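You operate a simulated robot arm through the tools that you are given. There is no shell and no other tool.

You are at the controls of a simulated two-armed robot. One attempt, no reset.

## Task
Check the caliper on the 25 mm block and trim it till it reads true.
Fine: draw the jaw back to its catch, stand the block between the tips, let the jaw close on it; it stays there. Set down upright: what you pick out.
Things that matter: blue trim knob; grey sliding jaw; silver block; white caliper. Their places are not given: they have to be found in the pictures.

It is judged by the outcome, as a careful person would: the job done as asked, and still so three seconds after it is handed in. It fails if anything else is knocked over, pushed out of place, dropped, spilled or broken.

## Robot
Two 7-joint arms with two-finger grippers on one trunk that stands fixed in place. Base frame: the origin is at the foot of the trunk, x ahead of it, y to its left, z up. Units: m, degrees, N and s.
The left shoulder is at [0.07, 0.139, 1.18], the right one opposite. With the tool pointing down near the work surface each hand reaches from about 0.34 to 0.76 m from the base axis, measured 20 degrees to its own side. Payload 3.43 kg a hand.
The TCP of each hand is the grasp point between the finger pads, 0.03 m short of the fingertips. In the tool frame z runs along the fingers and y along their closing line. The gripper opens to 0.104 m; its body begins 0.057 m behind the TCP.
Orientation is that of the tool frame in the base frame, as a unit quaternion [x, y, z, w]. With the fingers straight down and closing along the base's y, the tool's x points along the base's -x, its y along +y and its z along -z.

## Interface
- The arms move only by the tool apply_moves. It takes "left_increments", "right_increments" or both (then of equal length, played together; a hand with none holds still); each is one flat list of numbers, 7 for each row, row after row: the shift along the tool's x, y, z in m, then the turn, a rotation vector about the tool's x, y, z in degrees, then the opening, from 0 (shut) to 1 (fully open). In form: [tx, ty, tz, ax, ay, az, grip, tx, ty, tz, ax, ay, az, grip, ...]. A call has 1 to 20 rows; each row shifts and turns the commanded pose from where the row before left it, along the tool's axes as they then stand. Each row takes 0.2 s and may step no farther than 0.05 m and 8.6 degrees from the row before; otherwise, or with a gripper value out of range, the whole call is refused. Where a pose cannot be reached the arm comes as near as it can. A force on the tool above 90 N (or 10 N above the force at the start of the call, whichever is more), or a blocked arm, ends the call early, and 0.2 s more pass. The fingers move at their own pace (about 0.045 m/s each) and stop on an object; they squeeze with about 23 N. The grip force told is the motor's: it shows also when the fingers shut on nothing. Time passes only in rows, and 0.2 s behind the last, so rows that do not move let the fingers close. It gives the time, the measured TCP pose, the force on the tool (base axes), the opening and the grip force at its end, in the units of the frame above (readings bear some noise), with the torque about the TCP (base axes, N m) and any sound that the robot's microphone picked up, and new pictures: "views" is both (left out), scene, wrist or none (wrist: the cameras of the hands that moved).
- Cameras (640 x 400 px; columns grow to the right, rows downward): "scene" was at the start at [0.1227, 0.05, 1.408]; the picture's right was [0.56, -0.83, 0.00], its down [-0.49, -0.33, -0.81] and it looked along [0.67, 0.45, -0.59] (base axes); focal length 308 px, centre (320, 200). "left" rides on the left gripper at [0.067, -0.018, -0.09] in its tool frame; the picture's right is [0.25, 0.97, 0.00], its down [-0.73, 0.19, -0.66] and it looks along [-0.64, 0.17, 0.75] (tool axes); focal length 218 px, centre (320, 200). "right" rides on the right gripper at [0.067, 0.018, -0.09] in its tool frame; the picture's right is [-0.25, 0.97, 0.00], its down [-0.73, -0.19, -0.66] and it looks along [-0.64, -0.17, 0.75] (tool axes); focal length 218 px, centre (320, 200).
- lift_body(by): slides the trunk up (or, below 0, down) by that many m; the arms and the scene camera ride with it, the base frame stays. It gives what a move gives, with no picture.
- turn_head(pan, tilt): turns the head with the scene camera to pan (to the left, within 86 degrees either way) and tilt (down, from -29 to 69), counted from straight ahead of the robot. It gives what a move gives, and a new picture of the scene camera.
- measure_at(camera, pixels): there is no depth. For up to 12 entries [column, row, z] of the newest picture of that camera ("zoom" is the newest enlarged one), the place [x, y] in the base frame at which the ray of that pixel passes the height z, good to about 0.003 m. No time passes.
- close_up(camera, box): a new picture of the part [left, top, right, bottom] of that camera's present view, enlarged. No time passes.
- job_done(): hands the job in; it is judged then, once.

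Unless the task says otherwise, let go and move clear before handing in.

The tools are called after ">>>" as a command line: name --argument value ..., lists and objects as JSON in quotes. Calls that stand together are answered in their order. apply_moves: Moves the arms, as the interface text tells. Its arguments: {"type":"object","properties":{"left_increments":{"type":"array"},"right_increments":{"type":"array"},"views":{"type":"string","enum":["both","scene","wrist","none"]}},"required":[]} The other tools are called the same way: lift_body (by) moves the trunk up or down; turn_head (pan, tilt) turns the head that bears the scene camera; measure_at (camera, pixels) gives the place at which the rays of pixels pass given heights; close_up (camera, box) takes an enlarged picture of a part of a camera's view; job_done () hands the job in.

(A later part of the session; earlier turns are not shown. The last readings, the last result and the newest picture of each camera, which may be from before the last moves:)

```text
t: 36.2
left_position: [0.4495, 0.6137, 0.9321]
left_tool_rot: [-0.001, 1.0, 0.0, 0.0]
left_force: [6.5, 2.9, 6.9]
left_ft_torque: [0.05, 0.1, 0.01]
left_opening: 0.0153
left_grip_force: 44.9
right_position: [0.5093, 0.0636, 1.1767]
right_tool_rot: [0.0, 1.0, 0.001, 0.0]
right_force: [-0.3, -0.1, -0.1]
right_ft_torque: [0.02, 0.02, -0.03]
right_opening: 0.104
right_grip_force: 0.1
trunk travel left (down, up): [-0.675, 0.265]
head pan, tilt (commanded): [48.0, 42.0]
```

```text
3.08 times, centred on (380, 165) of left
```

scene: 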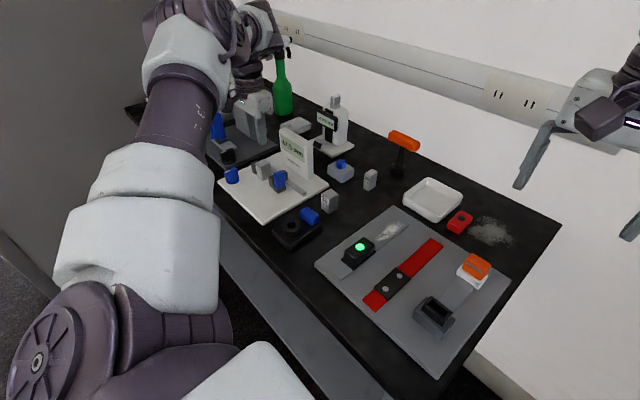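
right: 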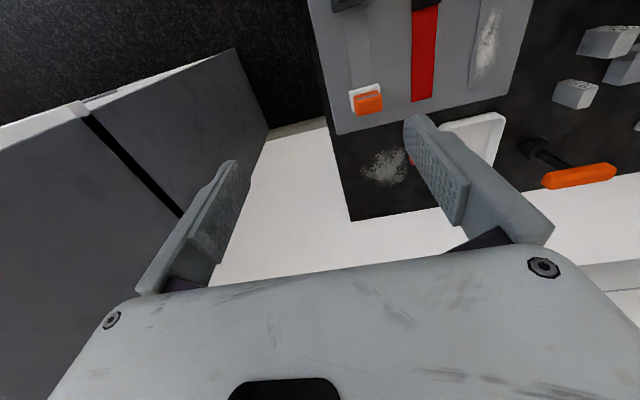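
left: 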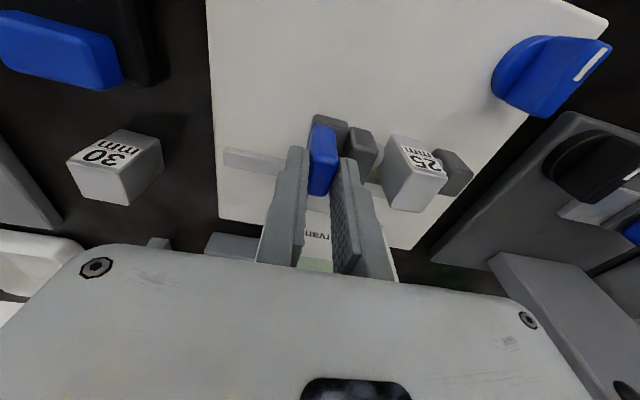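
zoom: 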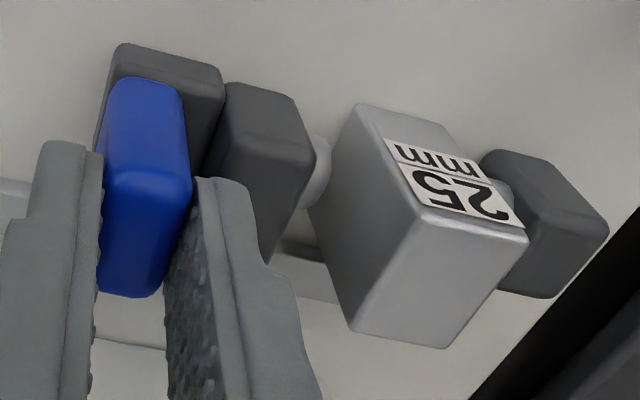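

The moving tip is now a few millimetres from the block. I continue in 1.5 mm steps.

>>> apply_moves --left_increments '[0, 0.0015, 0, 0, 0, 0, 0, 0, 0.0015, 0, 0, 0, 0, 0, 0, 0.0015, 0, 0, 0, 0, 0, 0, 0.0015, 0, 0, 0, 0, 0, 0, 0, 0, 0, 0, 0, 0]' --views "wrist"

>>> close_up --camera "left" --box '[280, 100, 480, 230]'

>>> close_up --camera "scene" --box '[230, 130, 310, 190]'

```text
t: 37.4
left_position: [0.4498, 0.62, 0.9315]
left_tool_rot: [-0.001, 1.0, 0.0, 0.0]
left_force: [10.0, 2.9, 12.1]
left_ft_torque: [-0.02, -0.61, 0.01]
left_opening: 0.0152
left_grip_force: 45.5
right_position: [0.5096, 0.0607, 1.178]
right_tool_rot: [0.0, 1.0, 0.0, 0.0]
right_force: [-0.4, -0.4, -0.1]
right_ft_torque: [0.04, 0.01, -0.01]
right_opening: 0.1041
right_grip_force: 0.1
trunk travel left (down, up): [-0.675, 0.265]
head pan, tilt (commanded): [48.0, 42.0]
```

left: 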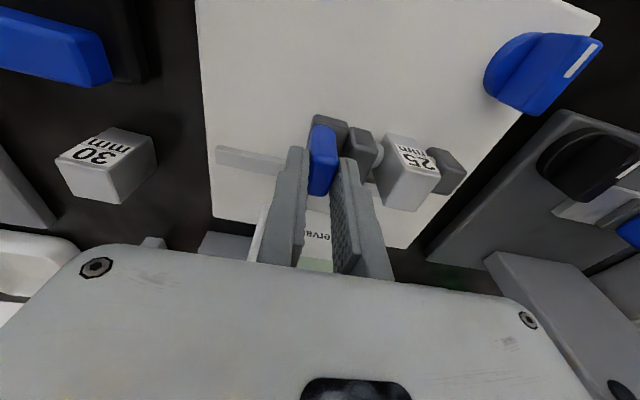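

```text
3.08 times, centred on (380, 165) of left
```

zoom: 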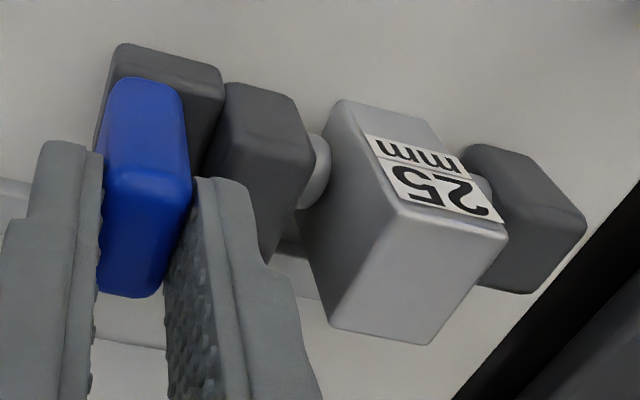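

```text
6.67 times, centred on (270, 160) of scene
```

zoom: 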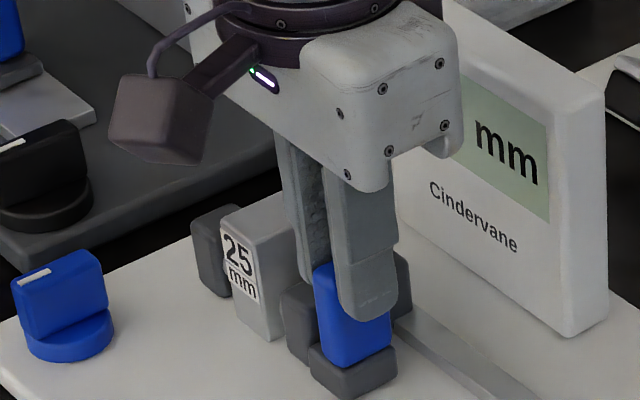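

About 1–3 mm of closure is left; I also relieve the slight side loads (+x, +z) and continue with 1 mm steps.

>>> apply_moves --left_increments '[-0.0008, 0.001, -0.0008, 0, 0, 0, 0, 0, 0.001, 0, 0, 0, 0, 0, 0, 0.001, 0, 0, 0, 0, 0, 0, 0, 0, 0, 0, 0, 0]' --views "wrist"

>>> close_up --camera "left" --box '[280, 100, 480, 230]'

```text
t: 38.4
left_position: [0.4496, 0.6216, 0.9317]
left_tool_rot: [0.0, 1.0, 0.0, -0.001]
left_force: [2.5, -6.3, 0.0]
left_ft_torque: [-0.08, -0.75, -0.03]
left_opening: 0.0151
left_grip_force: 45.2
right_position: [0.5095, 0.0615, 1.1776]
right_tool_rot: [0.0, 1.0, 0.0, 0.0]
right_force: [0.0, 1.0, -0.2]
right_ft_torque: [0.0, 0.0, -0.02]
right_opening: 0.1042
right_grip_force: 0.0
trunk travel left (down, up): [-0.675, 0.265]
head pan, tilt (commanded): [48.0, 42.0]
```

left: 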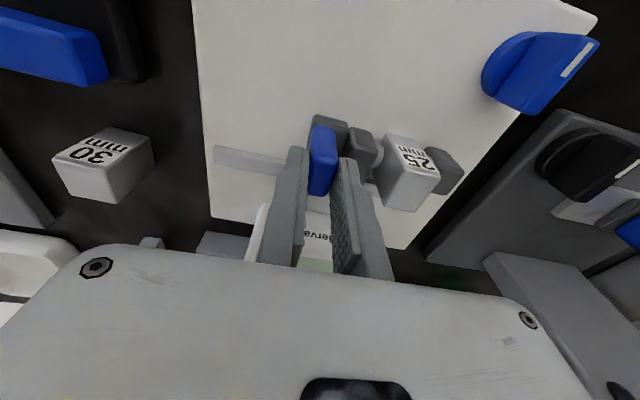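

```text
3.08 times, centred on (380, 165) of left
```

zoom: 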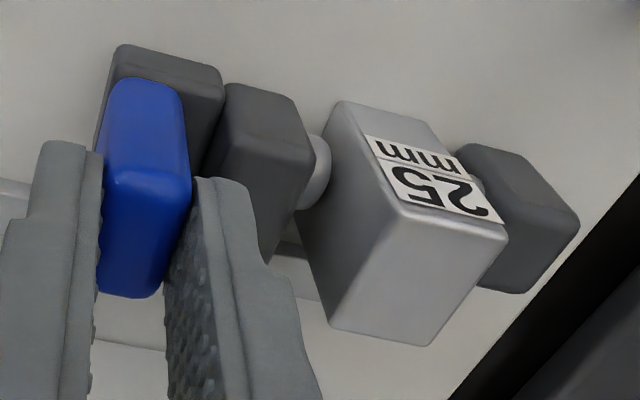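

The y force turned to -6.3 N: the jaw is on the block. I release the tab and rise away so the spring holds the block.

>>> apply_moves --left_increments '[0, 0, 0, 0, 0, 0, 0.25, 0, 0, 0, 0, 0, 0, 0.35, 0, 0, 0, 0, 0, 0, 0.4, 0, 0, -0.02, 0, 0, 0, 0.4, 0, 0, -0.04, 0, 0, 0, 0.4, 0.03, -0.03, -0.02, 0, 0, 0, 0.4, 0.03, -0.04, 0, 0, 0, 0, 0.4]'

>>> close_up --camera "scene" --box '[215, 125, 315, 195]'

>>> close_up --camera "left" --box '[330, 40, 570, 260]'

```text
t: 40.0
left_position: [0.3892, 0.5538, 1.012]
left_tool_rot: [0.001, 1.0, 0.0, 0.001]
left_force: [0.1, -0.2, -0.3]
left_ft_torque: [0.05, -0.02, -0.01]
left_opening: 0.0417
left_grip_force: 0.0
right_position: [0.5079, 0.0625, 1.1787]
right_tool_rot: [0.0, 1.0, 0.0, 0.001]
right_force: [-0.3, 0.4, 0.7]
right_ft_torque: [-0.01, 0.01, 0.02]
right_opening: 0.1039
right_grip_force: 0.1
trunk travel left (down, up): [-0.675, 0.265]
head pan, tilt (commanded): [48.0, 42.0]
```

scene: 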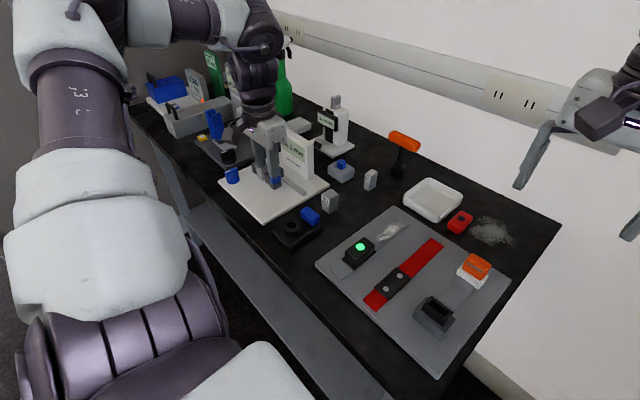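
left: 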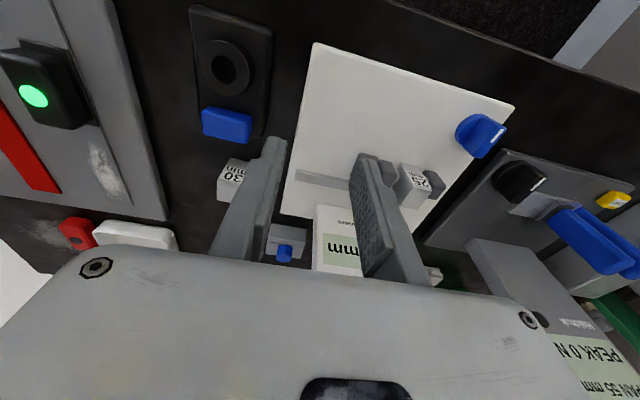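

```text
5.71 times, centred on (265, 160) of scene
```

zoom: 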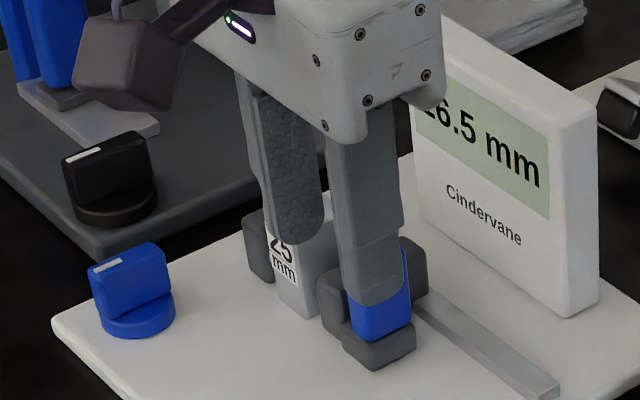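

```text
1.82 times, centred on (450, 150) of left
```

zoom: 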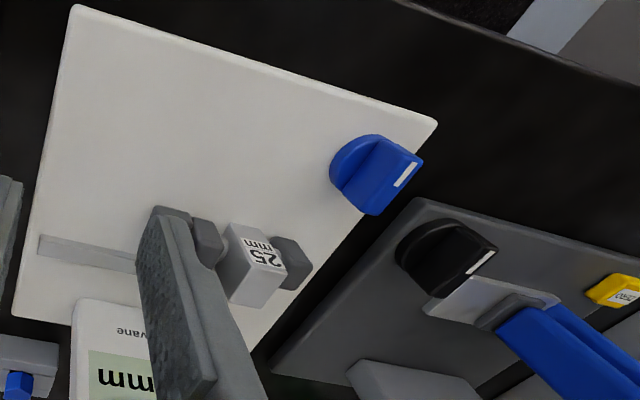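

The display reads 26.5 mm on the 25 mm block, as expected from the 1.5 mm zero error. Now to the trim knob: I move the hand near it for a closer look at its fin orientation.

>>> apply_moves --left_increments '[0.02, 0.035, 0, 0, 0, 0, 1, 0.02, 0.035, 0, 0, 0, 0, 1, 0.02, 0.035, 0, 0, 0, 0, 1, 0.015, 0.03, 0.01, 0, 0, 0, 1]'

>>> close_up --camera "left" --box '[270, 100, 430, 220]'

>>> close_up --camera "scene" --box '[215, 125, 315, 195]'

```text
t: 41.0
left_position: [0.3149, 0.6905, 1.0017]
left_tool_rot: [-0.001, 1.0, -0.001, 0.0]
left_force: [-0.1, 0.1, 0.4]
left_ft_torque: [-0.04, 0.0, 0.0]
left_opening: 0.1039
left_grip_force: 0.1
right_position: [0.5081, 0.0639, 1.178]
right_tool_rot: [0.0, 1.0, -0.001, 0.0]
right_force: [-0.1, 0.3, 0.2]
right_ft_torque: [-0.04, -0.02, -0.05]
right_opening: 0.1039
right_grip_force: 0.1
trunk travel left (down, up): [-0.675, 0.265]
head pan, tilt (commanded): [48.0, 42.0]
```

scene: 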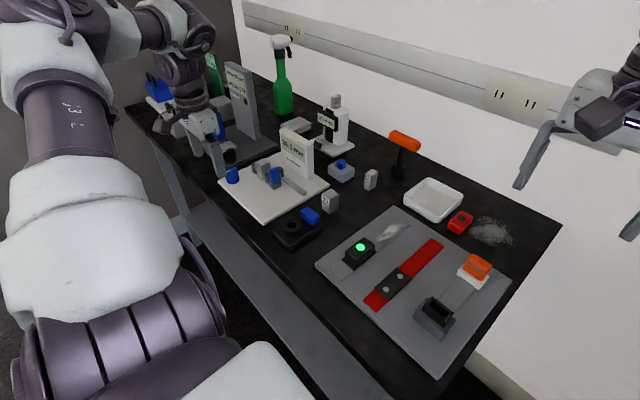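
left: 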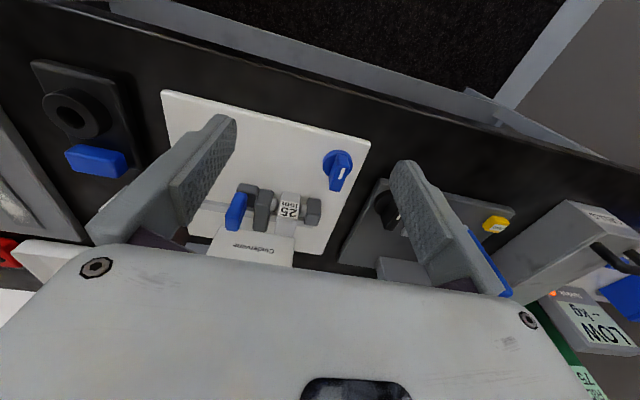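

```text
3.33 times, centred on (350, 160) of left
```

zoom: 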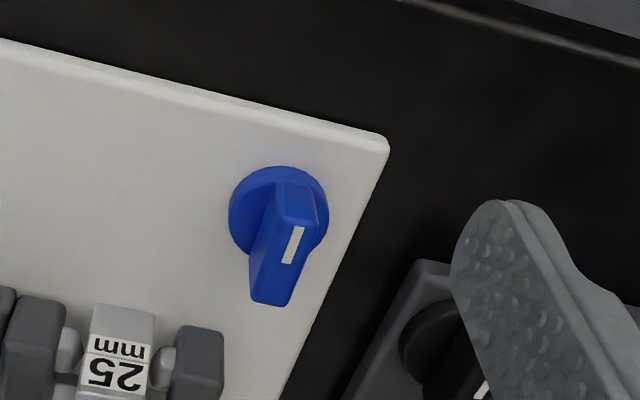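

```text
5.71 times, centred on (265, 160) of scene
```

zoom: 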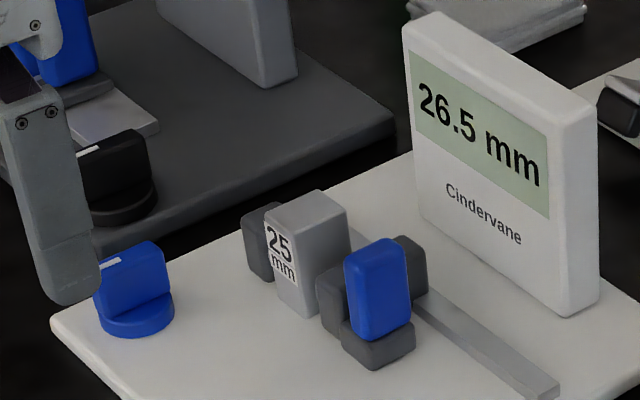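

Display is fully readable: 26.5 mm. I'll triangulate the knob's white mark to get the fin's height and direction.

>>> measure_at --camera "left" --pixels '[[343.7, 168.1, 0.88], [343.7, 168.1, 0.92], [340.1, 179.2, 0.88], [340.1, 179.2, 0.92], [343.1, 166, 0.9], [334.4, 190.9, 0.9], [338, 155, 0.87]]'

>>> measure_at --camera "scene" --pixels '[[226, 171.9, 0.88], [226, 171.9, 0.92], [230, 170.3, 0.88], [230, 170.3, 0.92], [237, 167.5, 0.9], [232.5, 181, 0.865]]'

>>> close_up --camera "scene" --box '[218, 160, 250, 185]'

>>> close_up --camera "left" --box '[310, 140, 370, 200]'

```text
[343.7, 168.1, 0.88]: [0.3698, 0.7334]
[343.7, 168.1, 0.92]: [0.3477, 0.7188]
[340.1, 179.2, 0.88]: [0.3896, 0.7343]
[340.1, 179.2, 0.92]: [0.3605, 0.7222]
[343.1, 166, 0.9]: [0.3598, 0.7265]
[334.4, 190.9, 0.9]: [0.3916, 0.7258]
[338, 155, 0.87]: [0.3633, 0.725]
```

```text
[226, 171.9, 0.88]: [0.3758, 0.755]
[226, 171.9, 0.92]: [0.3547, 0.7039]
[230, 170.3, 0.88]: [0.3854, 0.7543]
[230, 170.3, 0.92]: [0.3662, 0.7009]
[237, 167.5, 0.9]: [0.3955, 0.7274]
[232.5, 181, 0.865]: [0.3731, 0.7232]
```

```text
16.00 times, centred on (234, 172) of scene
```

zoom: 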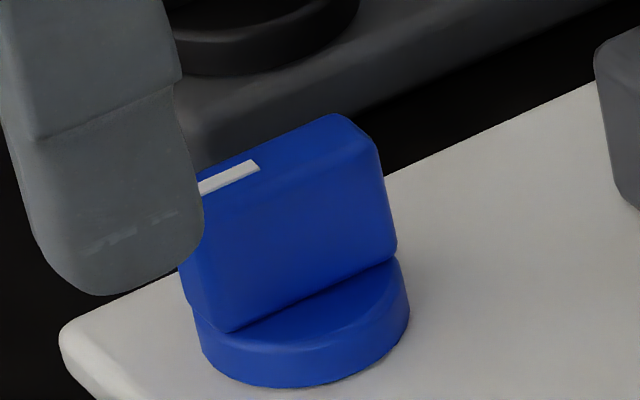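

```text
6.67 times, centred on (340, 170) of left
```

zoom: 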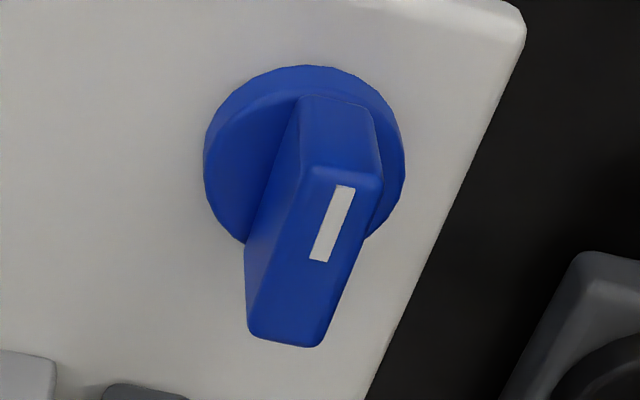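

The fin lies along x with its top at z≈0.902, centred near (0.374, 0.7255); ideal for gripping along y. I verify with the disc centre.

>>> measure_at --camera "left" --pixels '[[337.75, 163.25, 0.8735], [337.45, 165.5, 0.902], [349.5, 167.5, 0.902], [328.7, 189.5, 0.902], [340.2, 192, 0.902]]'

```text
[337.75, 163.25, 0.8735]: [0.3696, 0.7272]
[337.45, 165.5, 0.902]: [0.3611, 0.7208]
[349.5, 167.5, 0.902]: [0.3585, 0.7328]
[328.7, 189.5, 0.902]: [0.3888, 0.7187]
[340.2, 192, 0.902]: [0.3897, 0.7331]
```

Fin centre is about (0.373, 0.727), 13 mm thick. I move above it with the fingers part-open.

>>> apply_moves --left_increments '[-0.029, 0.018, 0.01, 0, 0, 0, 0.4, -0.029, 0.0185, 0.01, 0, 0, 0, 0.4, 0, 0, 0.02, 0, 0, 0, 0.4, 0, 0, 0, 0, 0, 0, 0.4]' --views "wrist"

>>> close_up --camera "left" --box '[240, 60, 440, 220]'

```text
t: 42.0
left_position: [0.3748, 0.7241, 0.9625]
left_tool_rot: [-0.001, 1.0, 0.0, 0.0]
left_force: [0.6, 1.1, -1.2]
left_ft_torque: [0.01, -0.01, 0.0]
left_opening: 0.0416
left_grip_force: 0.1
right_position: [0.5093, 0.0632, 1.1771]
right_tool_rot: [0.001, 1.0, 0.0, -0.001]
right_force: [0.4, -0.4, 0.1]
right_ft_torque: [0.02, -0.01, 0.02]
right_opening: 0.1041
right_grip_force: 0.0
trunk travel left (down, up): [-0.675, 0.265]
head pan, tilt (commanded): [48.0, 42.0]
```

left: 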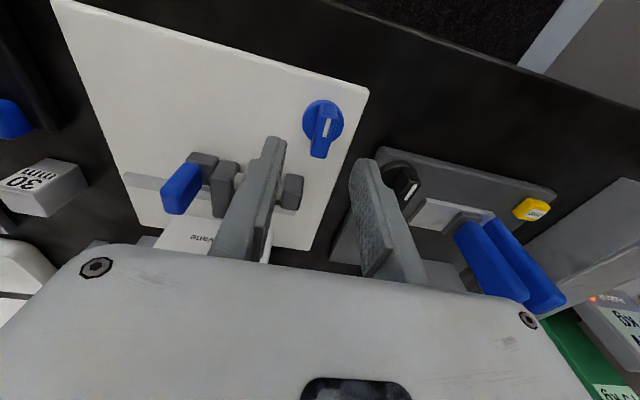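

```text
2.50 times, centred on (340, 140) of left
```

zoom: 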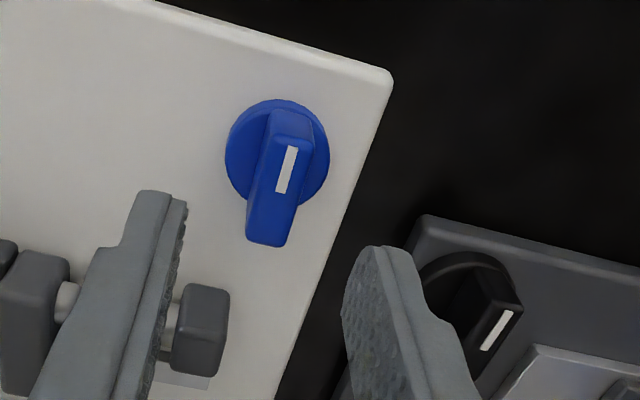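

>>> measure_at --camera "left" --pixels '[[319.2, 115.2, 0.902], [336.8, 118, 0.902], [327.2, 158, 0.902], [310.8, 156, 0.902], [319, 125, 0.8735]]'

```text
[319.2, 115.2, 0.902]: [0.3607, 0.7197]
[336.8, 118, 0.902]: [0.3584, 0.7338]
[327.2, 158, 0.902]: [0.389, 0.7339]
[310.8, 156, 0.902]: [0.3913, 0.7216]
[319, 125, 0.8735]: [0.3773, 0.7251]
```

Fin centre confirmed at (0.375, 0.727). I shift +2.5 mm in y, descend to TCP z≈0.91 and close on the fin.

>>> apply_moves --left_increments '[0, 0.0025, 0.02, 0, 0, 0, 0.4, 0, 0, 0.02, 0, 0, 0, 0.4, 0, 0, 0.012, 0, 0, 0, 0.4, 0, 0, 0, 0, 0, 0, 0.25, 0, 0, 0, 0, 0, 0, 0.12, 0, 0, 0, 0, 0, 0, 0, 0, 0, 0, 0, 0, 0, 0, 0, 0, 0, 0, 0, 0, 0]'

>>> close_up --camera "scene" --box '[215, 125, 315, 195]'

```text
t: 43.8
left_position: [0.3724, 0.7279, 0.9103]
left_tool_rot: [0.0, 1.0, -0.001, -0.001]
left_force: [-2.2, -4.7, -4.1]
left_ft_torque: [-0.01, -0.24, -0.04]
left_opening: 0.0137
left_grip_force: 45.0
right_position: [0.5088, 0.0629, 1.1783]
right_tool_rot: [0.0, 1.0, 0.001, 0.0]
right_force: [0.8, 0.1, 0.5]
right_ft_torque: [0.05, 0.01, 0.02]
right_opening: 0.1041
right_grip_force: 0.1
trunk travel left (down, up): [-0.675, 0.265]
head pan, tilt (commanded): [48.0, 42.0]
```

scene: 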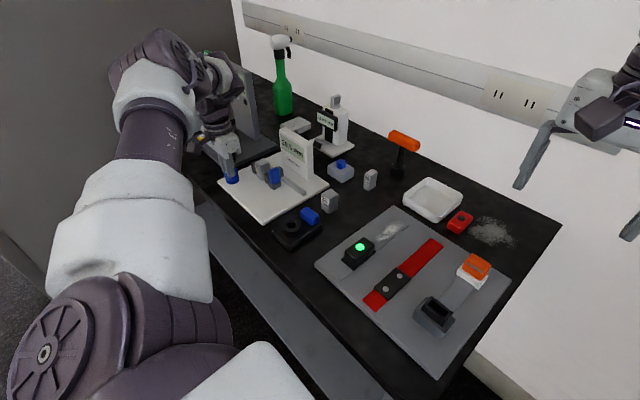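
left: 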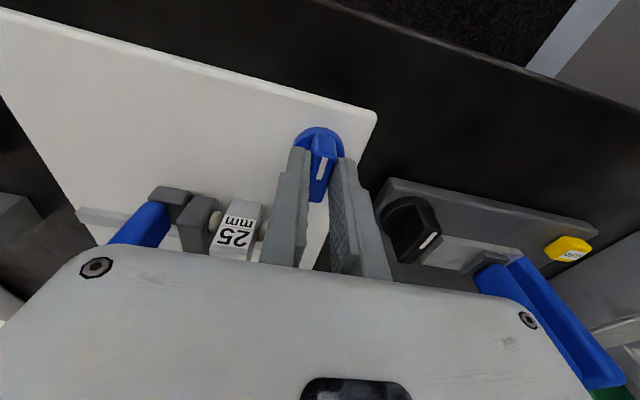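

```text
5.71 times, centred on (265, 160) of scene
```

zoom: 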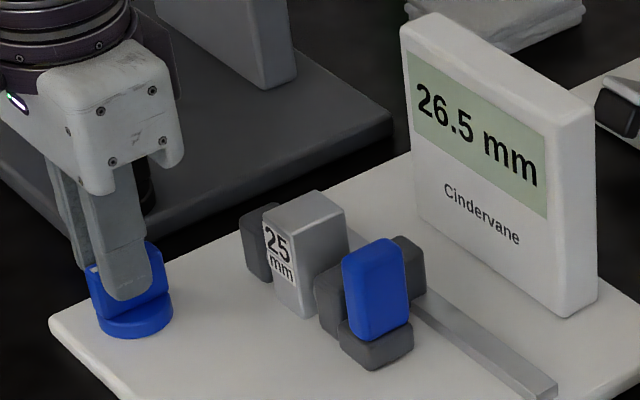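

The fin is gripped and the display stays readable in the scene view. I turn +6° (clockwise from above) to learn the direction and rate.

>>> apply_moves --left_increments '[0, 0, 0, 0, 0, 3, 0, 0, 0, 0, 0, 0, 3, 0, 0, 0, 0, 0, 0, 0, 0]' --views "wrist"

>>> close_up --camera "scene" --box '[215, 125, 315, 195]'

```text
t: 44.6
left_position: [0.3723, 0.7272, 0.9095]
left_tool_rot: [0.052, 0.999, 0.001, 0.0]
left_force: [0.4, 0.7, 2.7]
left_ft_torque: [0.18, 1.37, -0.01]
left_opening: 0.0137
left_grip_force: 45.4
right_position: [0.51, 0.0623, 1.1774]
right_tool_rot: [0.001, 1.0, -0.001, 0.0]
right_force: [0.3, 0.5, 0.2]
right_ft_torque: [-0.03, 0.0, 0.02]
right_opening: 0.1041
right_grip_force: 0.0
trunk travel left (down, up): [-0.675, 0.265]
head pan, tilt (commanded): [48.0, 42.0]
```

left: 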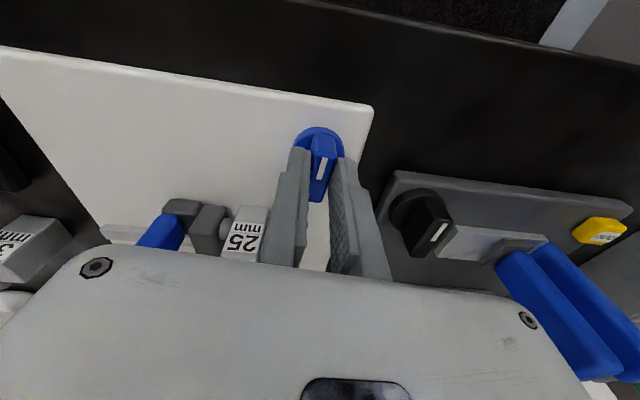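

```text
5.71 times, centred on (265, 160) of scene
```

zoom: 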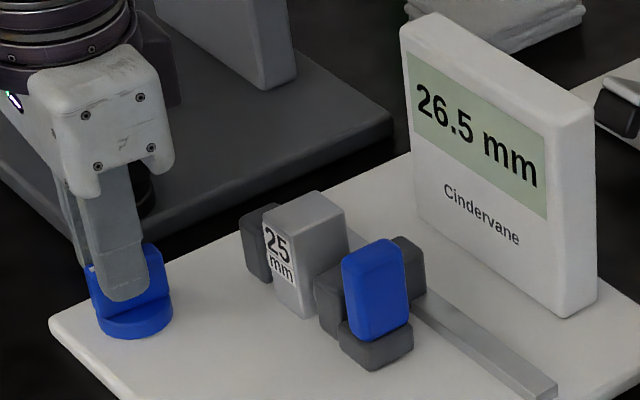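

Still 26.5 mm after 6°. I turn a further 9°.

>>> apply_moves --left_increments '[0, 0, 0, 0, 0, 3, 0, 0, 0, 0, 0, 0, 3, 0, 0, 0, 0, 0, 0, 3, 0, 0, 0, 0, 0, 0, 0, 0]' --views "wrist"

>>> close_up --camera "scene" --box '[215, 125, 315, 195]'

```text
t: 45.6
left_position: [0.3733, 0.7299, 0.9099]
left_tool_rot: [0.129, 0.992, 0.001, -0.001]
left_force: [3.9, 8.4, 7.2]
left_ft_torque: [0.26, 0.42, -0.03]
left_opening: 0.0137
left_grip_force: 45.0
right_position: [0.5095, 0.0626, 1.1779]
right_tool_rot: [-0.001, 1.0, 0.0, 0.0]
right_force: [0.4, 0.5, -0.7]
right_ft_torque: [-0.03, -0.01, 0.0]
right_opening: 0.104
right_grip_force: 0.1
trunk travel left (down, up): [-0.675, 0.265]
head pan, tilt (commanded): [48.0, 42.0]
```

left: 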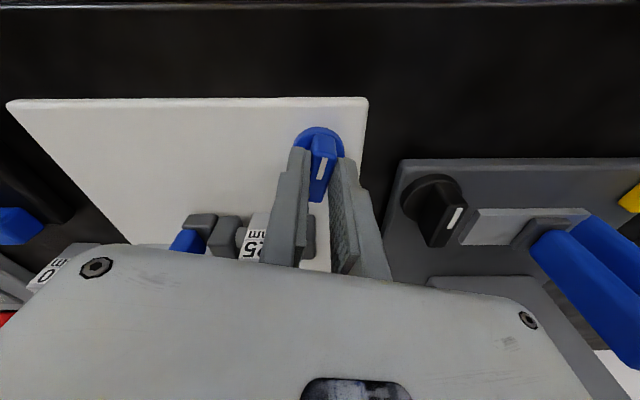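

```text
5.71 times, centred on (265, 160) of scene
```

zoom: 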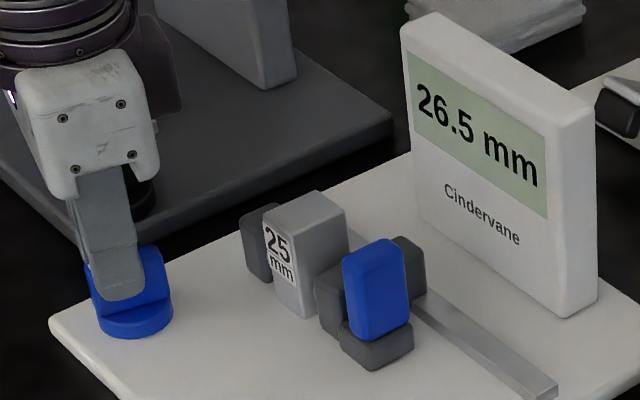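

Still 26.5 mm at ~15°; readings so far were all multiples of 0.5, so the display may step coarsely. I continue turning.

>>> apply_moves --left_increments '[0, 0, 0, 0, 0, 4, 0, 0, 0, 0, 0, 0, 4, 0, 0, 0, 0, 0, 0, 4, 0, 0, 0, 0, 0, 0, 0, 0]' --views "wrist"

>>> close_up --camera "scene" --box '[215, 125, 315, 195]'

```text
t: 46.6
left_position: [0.3733, 0.7301, 0.9093]
left_tool_rot: [0.233, 0.972, 0.001, 0.001]
left_force: [5.8, 21.3, 15.6]
left_ft_torque: [0.56, 0.42, 0.12]
left_opening: 0.0139
left_grip_force: 45.0
right_position: [0.5081, 0.0641, 1.1781]
right_tool_rot: [0.0, 1.0, -0.001, 0.0]
right_force: [1.4, -0.1, 0.2]
right_ft_torque: [-0.01, 0.0, 0.0]
right_opening: 0.1038
right_grip_force: 0.2
trunk travel left (down, up): [-0.675, 0.265]
head pan, tilt (commanded): [48.0, 42.0]
```

left: 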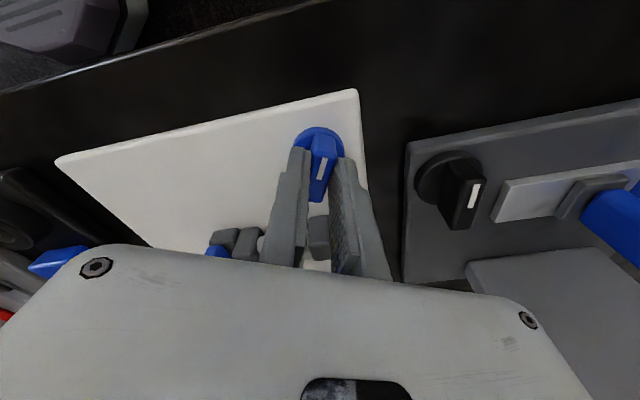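

```text
5.71 times, centred on (265, 160) of scene
```

zoom: 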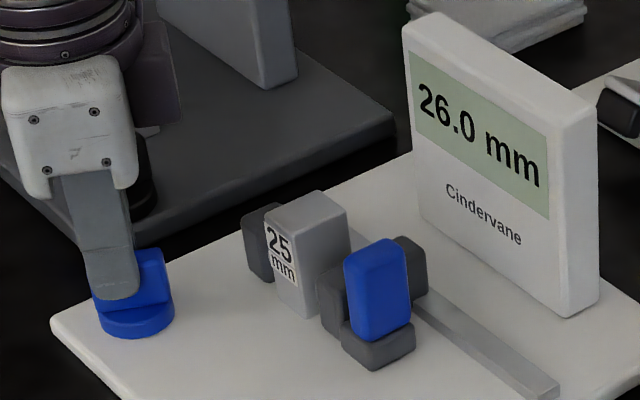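

The reading dropped to 26.0 mm, so clockwise is right. Side force is building (21 N in y), so I shift the hand slightly with it and turn further.

>>> apply_moves --left_increments '[0.0005, 0.002, -0.001, 0, 0, 0, 0, 0, 0, 0, 0, 0, 0, 0]' --views "none"

```text
t: 47.2
left_position: [0.3751, 0.7299, 0.9093]
left_tool_rot: [0.233, 0.972, -0.002, 0.0]
left_force: [4.4, 10.9, 6.4]
left_ft_torque: [0.22, -0.44, 0.06]
left_opening: 0.0138
left_grip_force: 45.0
right_position: [0.5096, 0.0624, 1.1772]
right_tool_rot: [0.0, 1.0, -0.001, 0.0]
right_force: [-0.4, 0.2, -1.3]
right_ft_torque: [-0.01, -0.02, 0.0]
right_opening: 0.1043
right_grip_force: 0.0
trunk travel left (down, up): [-0.675, 0.265]
head pan, tilt (commanded): [48.0, 42.0]
```

>>> apply_moves --left_increments '[0.0003, 0.001, -0.0005, 0, 0, 4, 0, 0.0003, 0.001, -0.0005, 0, 0, 4, 0, 0, 0, 0, 0, 0, 0, 0]' --views "none"

>>> close_up --camera "scene" --box '[215, 125, 315, 195]'

```text
t: 48.0
left_position: [0.3737, 0.7319, 0.9091]
left_tool_rot: [0.3, 0.954, -0.003, -0.001]
left_force: [0.1, -6.8, -11.7]
left_ft_torque: [0.03, -0.19, 0.0]
left_opening: 0.0135
left_grip_force: 45.0
right_position: [0.5099, 0.0622, 1.1768]
right_tool_rot: [0.0, 1.0, 0.0, -0.001]
right_force: [-0.6, 1.0, -0.1]
right_ft_torque: [0.0, 0.0, 0.02]
right_opening: 0.1041
right_grip_force: 0.1
trunk travel left (down, up): [-0.675, 0.265]
head pan, tilt (commanded): [48.0, 42.0]
```

```text
5.71 times, centred on (265, 160) of scene
```

zoom: 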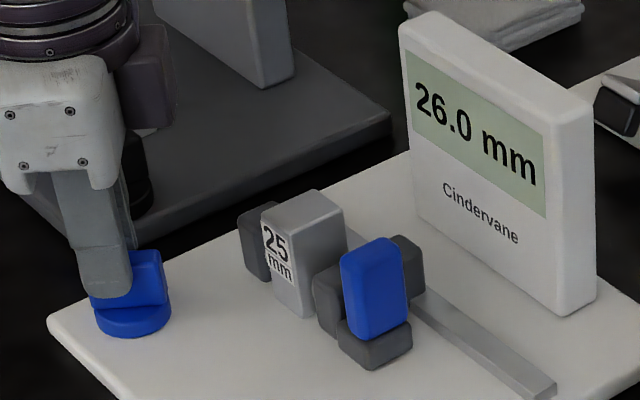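

At 35° still 26.0 mm, with forces small. I continue turning in 4° steps.

>>> apply_moves --left_increments '[0, -0.0005, 0.0008, 0, 0, 4, 0, 0, 0, 0, 0, 0, 4, 0, 0, 0, 0, 0, 0, 0, 0]' --views "none"

>>> close_up --camera "scene" --box '[215, 125, 315, 195]'

```text
t: 48.8
left_position: [0.3738, 0.7313, 0.9098]
left_tool_rot: [0.368, 0.93, -0.001, -0.001]
left_force: [0.1, -9.9, -15.0]
left_ft_torque: [-0.14, -0.05, -0.04]
left_opening: 0.0135
left_grip_force: 44.9
right_position: [0.5091, 0.0625, 1.1771]
right_tool_rot: [0.0, 1.0, 0.0, -0.001]
right_force: [-0.7, 0.2, 0.6]
right_ft_torque: [-0.01, 0.01, 0.0]
right_opening: 0.104
right_grip_force: 0.1
trunk travel left (down, up): [-0.675, 0.265]
head pan, tilt (commanded): [48.0, 42.0]
```

```text
5.71 times, centred on (265, 160) of scene
```

zoom: 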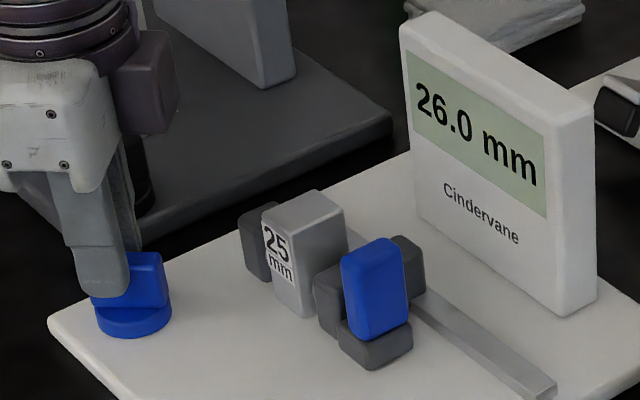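

>>> apply_moves --left_increments '[-0.0007, -0.0007, 0.0012, 0, 0, 4, 0, 0, 0, 0, 0, 0, 4, 0, 0, 0, 0, 0, 0, 0, 0]' --views "wrist"

>>> close_up --camera "scene" --box '[215, 125, 315, 195]'

```text
t: 49.6
left_position: [0.3749, 0.7317, 0.9109]
left_tool_rot: [0.431, 0.902, 0.0, 0.0]
left_force: [2.0, 2.5, -1.3]
left_ft_torque: [-0.91, -0.69, 0.03]
left_opening: 0.0138
left_grip_force: 44.9
right_position: [0.5095, 0.0629, 1.1776]
right_tool_rot: [0.001, 1.0, -0.001, 0.0]
right_force: [0.2, 0.2, 0.5]
right_ft_torque: [0.01, 0.0, -0.02]
right_opening: 0.104
right_grip_force: 0.1
trunk travel left (down, up): [-0.675, 0.265]
head pan, tilt (commanded): [48.0, 42.0]
```

left: 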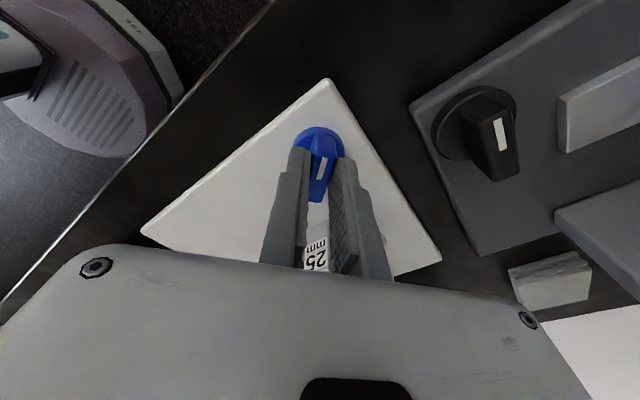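

```text
5.71 times, centred on (265, 160) of scene
```

zoom: 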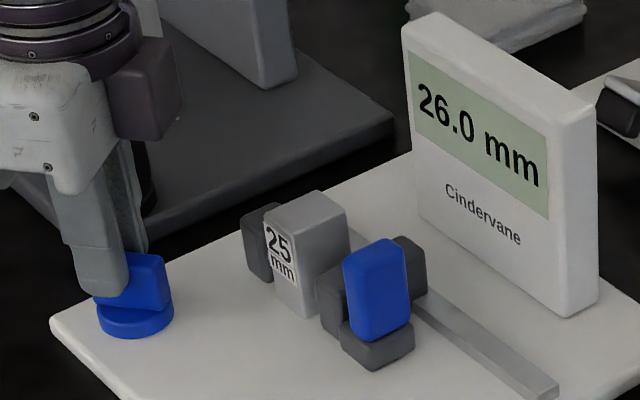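

Forces are near zero at 51°, reading 26.0 mm. I keep turning.

>>> apply_moves --left_increments '[0, 0, 0, 0, 0, 4, 0, 0, 0, 0, 0, 0, 4, 0, 0, 0, 0, 0, 0, 0, 0]' --views "none"

>>> close_up --camera "scene" --box '[215, 125, 315, 195]'

```text
t: 50.4
left_position: [0.3753, 0.7323, 0.9101]
left_tool_rot: [0.492, 0.871, 0.0, 0.0]
left_force: [5.4, 13.4, 8.0]
left_ft_torque: [-0.69, -0.65, 0.04]
left_opening: 0.0136
left_grip_force: 45.0
right_position: [0.509, 0.0641, 1.1779]
right_tool_rot: [-0.001, 1.0, -0.001, 0.0]
right_force: [-0.2, 0.4, 0.6]
right_ft_torque: [0.01, -0.01, 0.02]
right_opening: 0.1041
right_grip_force: 0.1
trunk travel left (down, up): [-0.675, 0.265]
head pan, tilt (commanded): [48.0, 42.0]
```

```text
5.71 times, centred on (265, 160) of scene
```

zoom: 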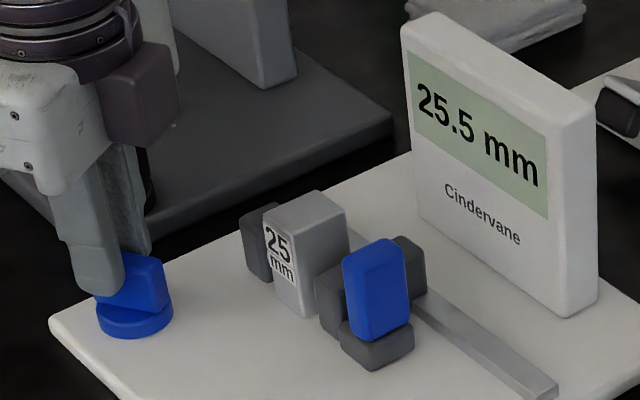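

25.5 mm at 59°. Transitions at ~20° and ~55° suggest about 36° per 0.5 mm, so the 25.0 setting should be centred near 108° total. I continue with small force relief.

>>> apply_moves --left_increments '[0.0008, 0.001, -0.0007, 0, 0, 4, 0, 0, 0, 0, 0, 0, 4, 0, 0, 0, 0, 0, 0, 4, 0, 0, 0, 0, 0, 0, 0, 0]' --views "none"

>>> close_up --camera "scene" --box '[215, 125, 315, 195]'

```text
t: 51.4
left_position: [0.376, 0.7333, 0.9095]
left_tool_rot: [0.582, 0.813, 0.0, 0.0]
left_force: [13.1, 10.1, 5.5]
left_ft_torque: [1.34, 0.05, 0.07]
left_opening: 0.0137
left_grip_force: 45.2
right_position: [0.5099, 0.0642, 1.1777]
right_tool_rot: [0.0, 1.0, -0.001, -0.001]
right_force: [-0.2, 0.7, -0.4]
right_ft_torque: [-0.02, -0.01, 0.01]
right_opening: 0.104
right_grip_force: 0.1
trunk travel left (down, up): [-0.675, 0.265]
head pan, tilt (commanded): [48.0, 42.0]
```

```text
5.71 times, centred on (265, 160) of scene
```

zoom: 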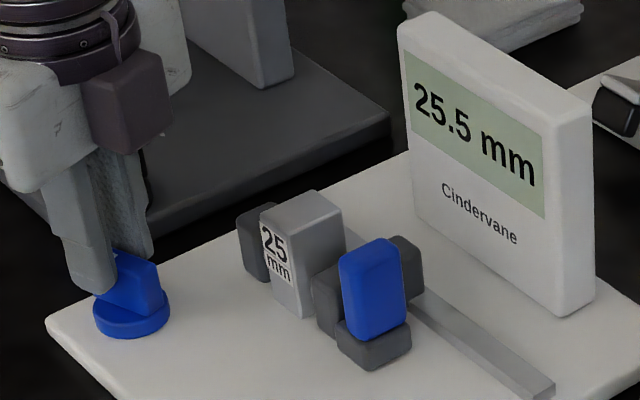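

25.5 mm at 71°. The knob axis appears to be about (0.378, 0.728), so I add a small +x compensation while turning further.

>>> apply_moves --left_increments '[0.0004, 0.0014, -0.0004, 0, 0, 4, 0, 0, 0.0004, 0, 0, 0, 4, 0, 0, 0.0004, 0, 0, 0, 4, 0, 0, 0, 0, 0, 0, 0, 0]' --views "wrist"

>>> close_up --camera "scene" --box '[215, 125, 315, 195]'

```text
t: 52.4
left_position: [0.3773, 0.7331, 0.91]
left_tool_rot: [0.663, 0.749, -0.001, -0.001]
left_force: [8.2, 1.6, -2.0]
left_ft_torque: [0.85, -0.12, 0.04]
left_opening: 0.0138
left_grip_force: 44.9
right_position: [0.5113, 0.0621, 1.1777]
right_tool_rot: [0.0, 1.0, -0.001, -0.001]
right_force: [-0.6, 0.0, 0.8]
right_ft_torque: [0.03, 0.03, -0.03]
right_opening: 0.1039
right_grip_force: 0.1
trunk travel left (down, up): [-0.675, 0.265]
head pan, tilt (commanded): [48.0, 42.0]
```

left: 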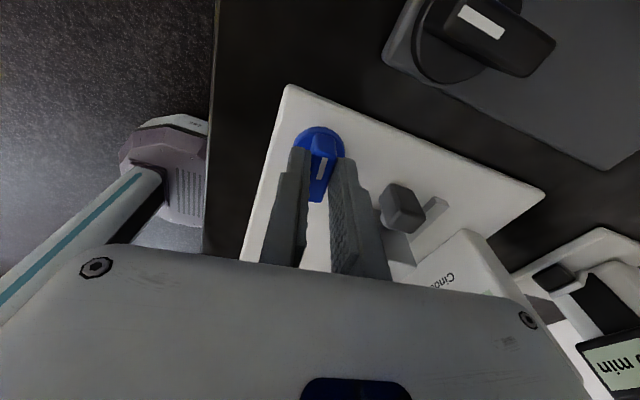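

```text
5.71 times, centred on (265, 160) of scene
```

zoom: 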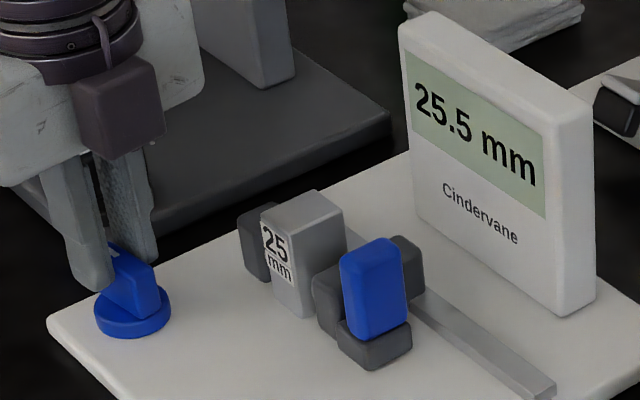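

83°, fin clearly turning with the hand; still 25.5 mm. Continue.

>>> apply_moves --left_increments '[0, 0.0006, 0.0001, 0, 0, 4, 0, 0, 0.0004, 0, 0, 0, 4, 0, 0, 0, 0, 0, 0, 0, 0]' --views "none"

>>> close_up --camera "scene" --box '[215, 125, 315, 195]'

```text
t: 53.2
left_position: [0.3793, 0.7333, 0.9096]
left_tool_rot: [0.713, 0.701, -0.001, 0.001]
left_force: [7.6, 3.0, 2.4]
left_ft_torque: [-1.2, -0.13, 0.04]
left_opening: 0.0137
left_grip_force: 45.0
right_position: [0.5094, 0.0635, 1.1776]
right_tool_rot: [0.0, 1.0, -0.001, -0.002]
right_force: [0.1, 0.3, -0.3]
right_ft_torque: [0.05, -0.01, 0.03]
right_opening: 0.1041
right_grip_force: 0.1
trunk travel left (down, up): [-0.675, 0.265]
head pan, tilt (commanded): [48.0, 42.0]
```

```text
5.71 times, centred on (265, 160) of scene
```

zoom: 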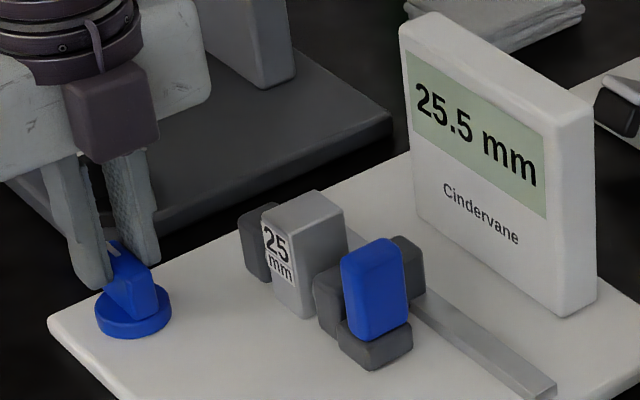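

>>> apply_moves --left_increments '[0, 0.0008, 0, 0, 0, 4, 0, 0, 0.0004, 0, 0, 0, 4, 0, 0, 0, 0, 0, 0, 0, 0]' --views "none"

>>> close_up --camera "scene" --box '[215, 125, 315, 195]'

```text
t: 54.0
left_position: [0.3789, 0.7331, 0.91]
left_tool_rot: [0.76, 0.65, -0.001, 0.0]
left_force: [6.8, 2.9, 3.5]
left_ft_torque: [-1.05, 0.05, 0.02]
left_opening: 0.0138
left_grip_force: 44.9
right_position: [0.5104, 0.0632, 1.1777]
right_tool_rot: [0.0, 1.0, -0.002, -0.001]
right_force: [-0.1, -0.6, 0.4]
right_ft_torque: [0.0, 0.0, -0.03]
right_opening: 0.1039
right_grip_force: 0.2
trunk travel left (down, up): [-0.675, 0.265]
head pan, tilt (commanded): [48.0, 42.0]
```

```text
5.71 times, centred on (265, 160) of scene
```

zoom: 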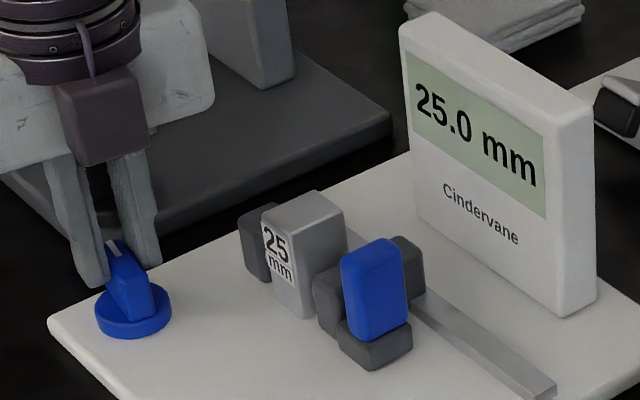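

25.0 mm at 99°. To sit mid-range rather than at the edge of the step, I turn about 13° more (estimated centre ≈ 112–114°).

>>> apply_moves --left_increments '[0, 0.0006, 0, 0, 0, 4, 0, 0, 0.0005, 0, 0, 0, 4, 0, 0, 0.0004, 0, 0, 0, 4, 0, 0, 0, 0, 0, 0, 0, 0]' --views "wrist"

>>> close_up --camera "scene" --box '[215, 125, 315, 195]'

```text
t: 55.0
left_position: [0.3799, 0.7326, 0.909]
left_tool_rot: [0.824, 0.567, 0.0, 0.001]
left_force: [6.2, 5.8, 6.8]
left_ft_torque: [-0.98, 0.35, 0.03]
left_opening: 0.0136
left_grip_force: 44.8
right_position: [0.5092, 0.0632, 1.177]
right_tool_rot: [-0.001, 1.0, 0.0, 0.0]
right_force: [0.3, 0.0, -0.2]
right_ft_torque: [0.04, 0.01, -0.04]
right_opening: 0.104
right_grip_force: 0.2
trunk travel left (down, up): [-0.675, 0.265]
head pan, tilt (commanded): [48.0, 42.0]
```

left: 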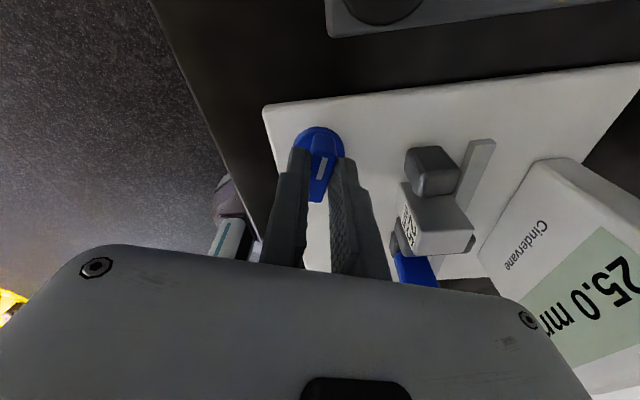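

```text
5.71 times, centred on (265, 160) of scene
```

zoom: 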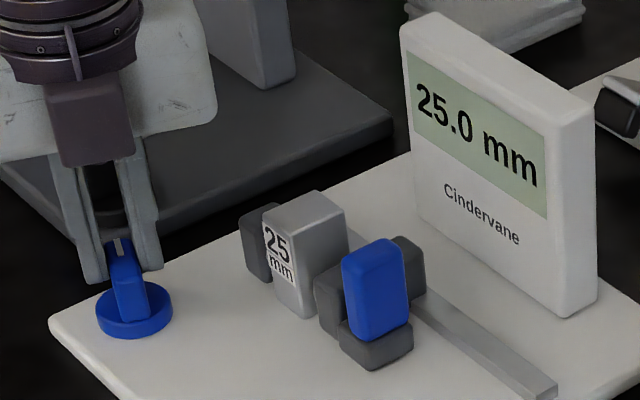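

25.0 mm at 111°, mid-range. I open the fingers a little in place and lift straight up.

>>> apply_moves --left_increments '[0, 0, 0, 0, 0, 0, 0.18, 0, 0, 0, 0, 0, 0, 0.25, 0, 0, 0, 0, 0, 0, 0.3, 0, 0, 0, 0, 0, 0, 0.3, 0, 0, -0.01, 0, 0, 0, 0.3, 0, 0, -0.02, 0, 0, 0, 0.3, 0, 0, -0.03, 0, 0, 0, 0.3, 0, 0, -0.03, 0, 0, 0, 0.3]'

>>> close_up --camera "scene" --box '[215, 125, 315, 195]'

```text
t: 56.8
left_position: [0.3767, 0.7325, 1.003]
left_tool_rot: [0.824, 0.567, 0.0, 0.0]
left_force: [0.3, 0.3, 0.0]
left_ft_torque: [-0.02, -0.01, -0.01]
left_opening: 0.0312
left_grip_force: 0.1
right_position: [0.5089, 0.062, 1.1774]
right_tool_rot: [0.0, 1.0, 0.0, 0.0]
right_force: [-0.9, -0.1, -0.1]
right_ft_torque: [0.03, 0.02, 0.04]
right_opening: 0.1042
right_grip_force: 0.1
trunk travel left (down, up): [-0.675, 0.265]
head pan, tilt (commanded): [48.0, 42.0]
```

scene: 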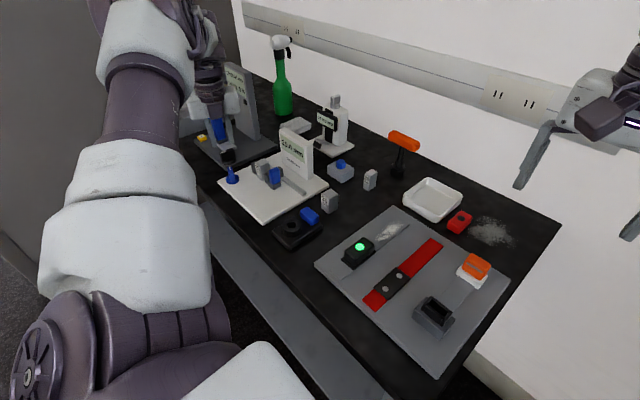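
left: 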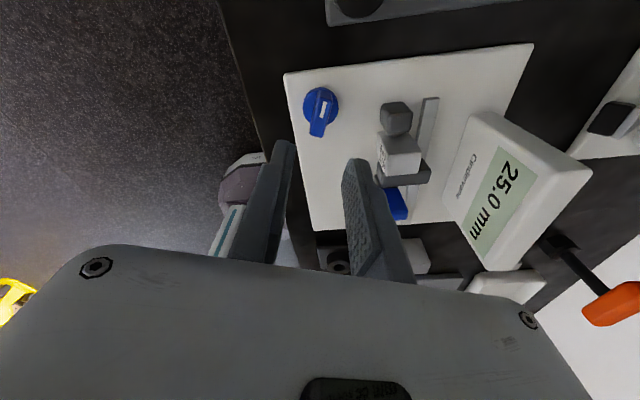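

```text
5.71 times, centred on (265, 160) of scene
```

zoom: 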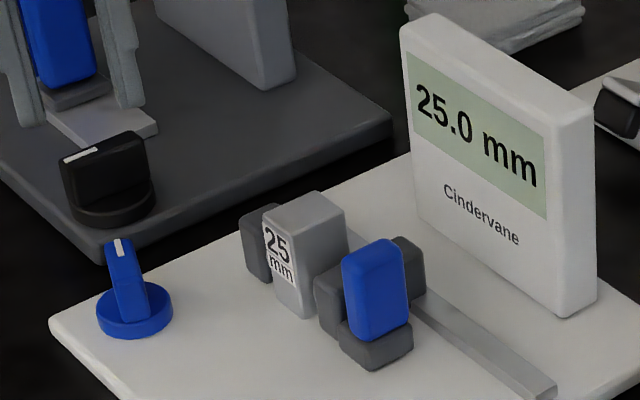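

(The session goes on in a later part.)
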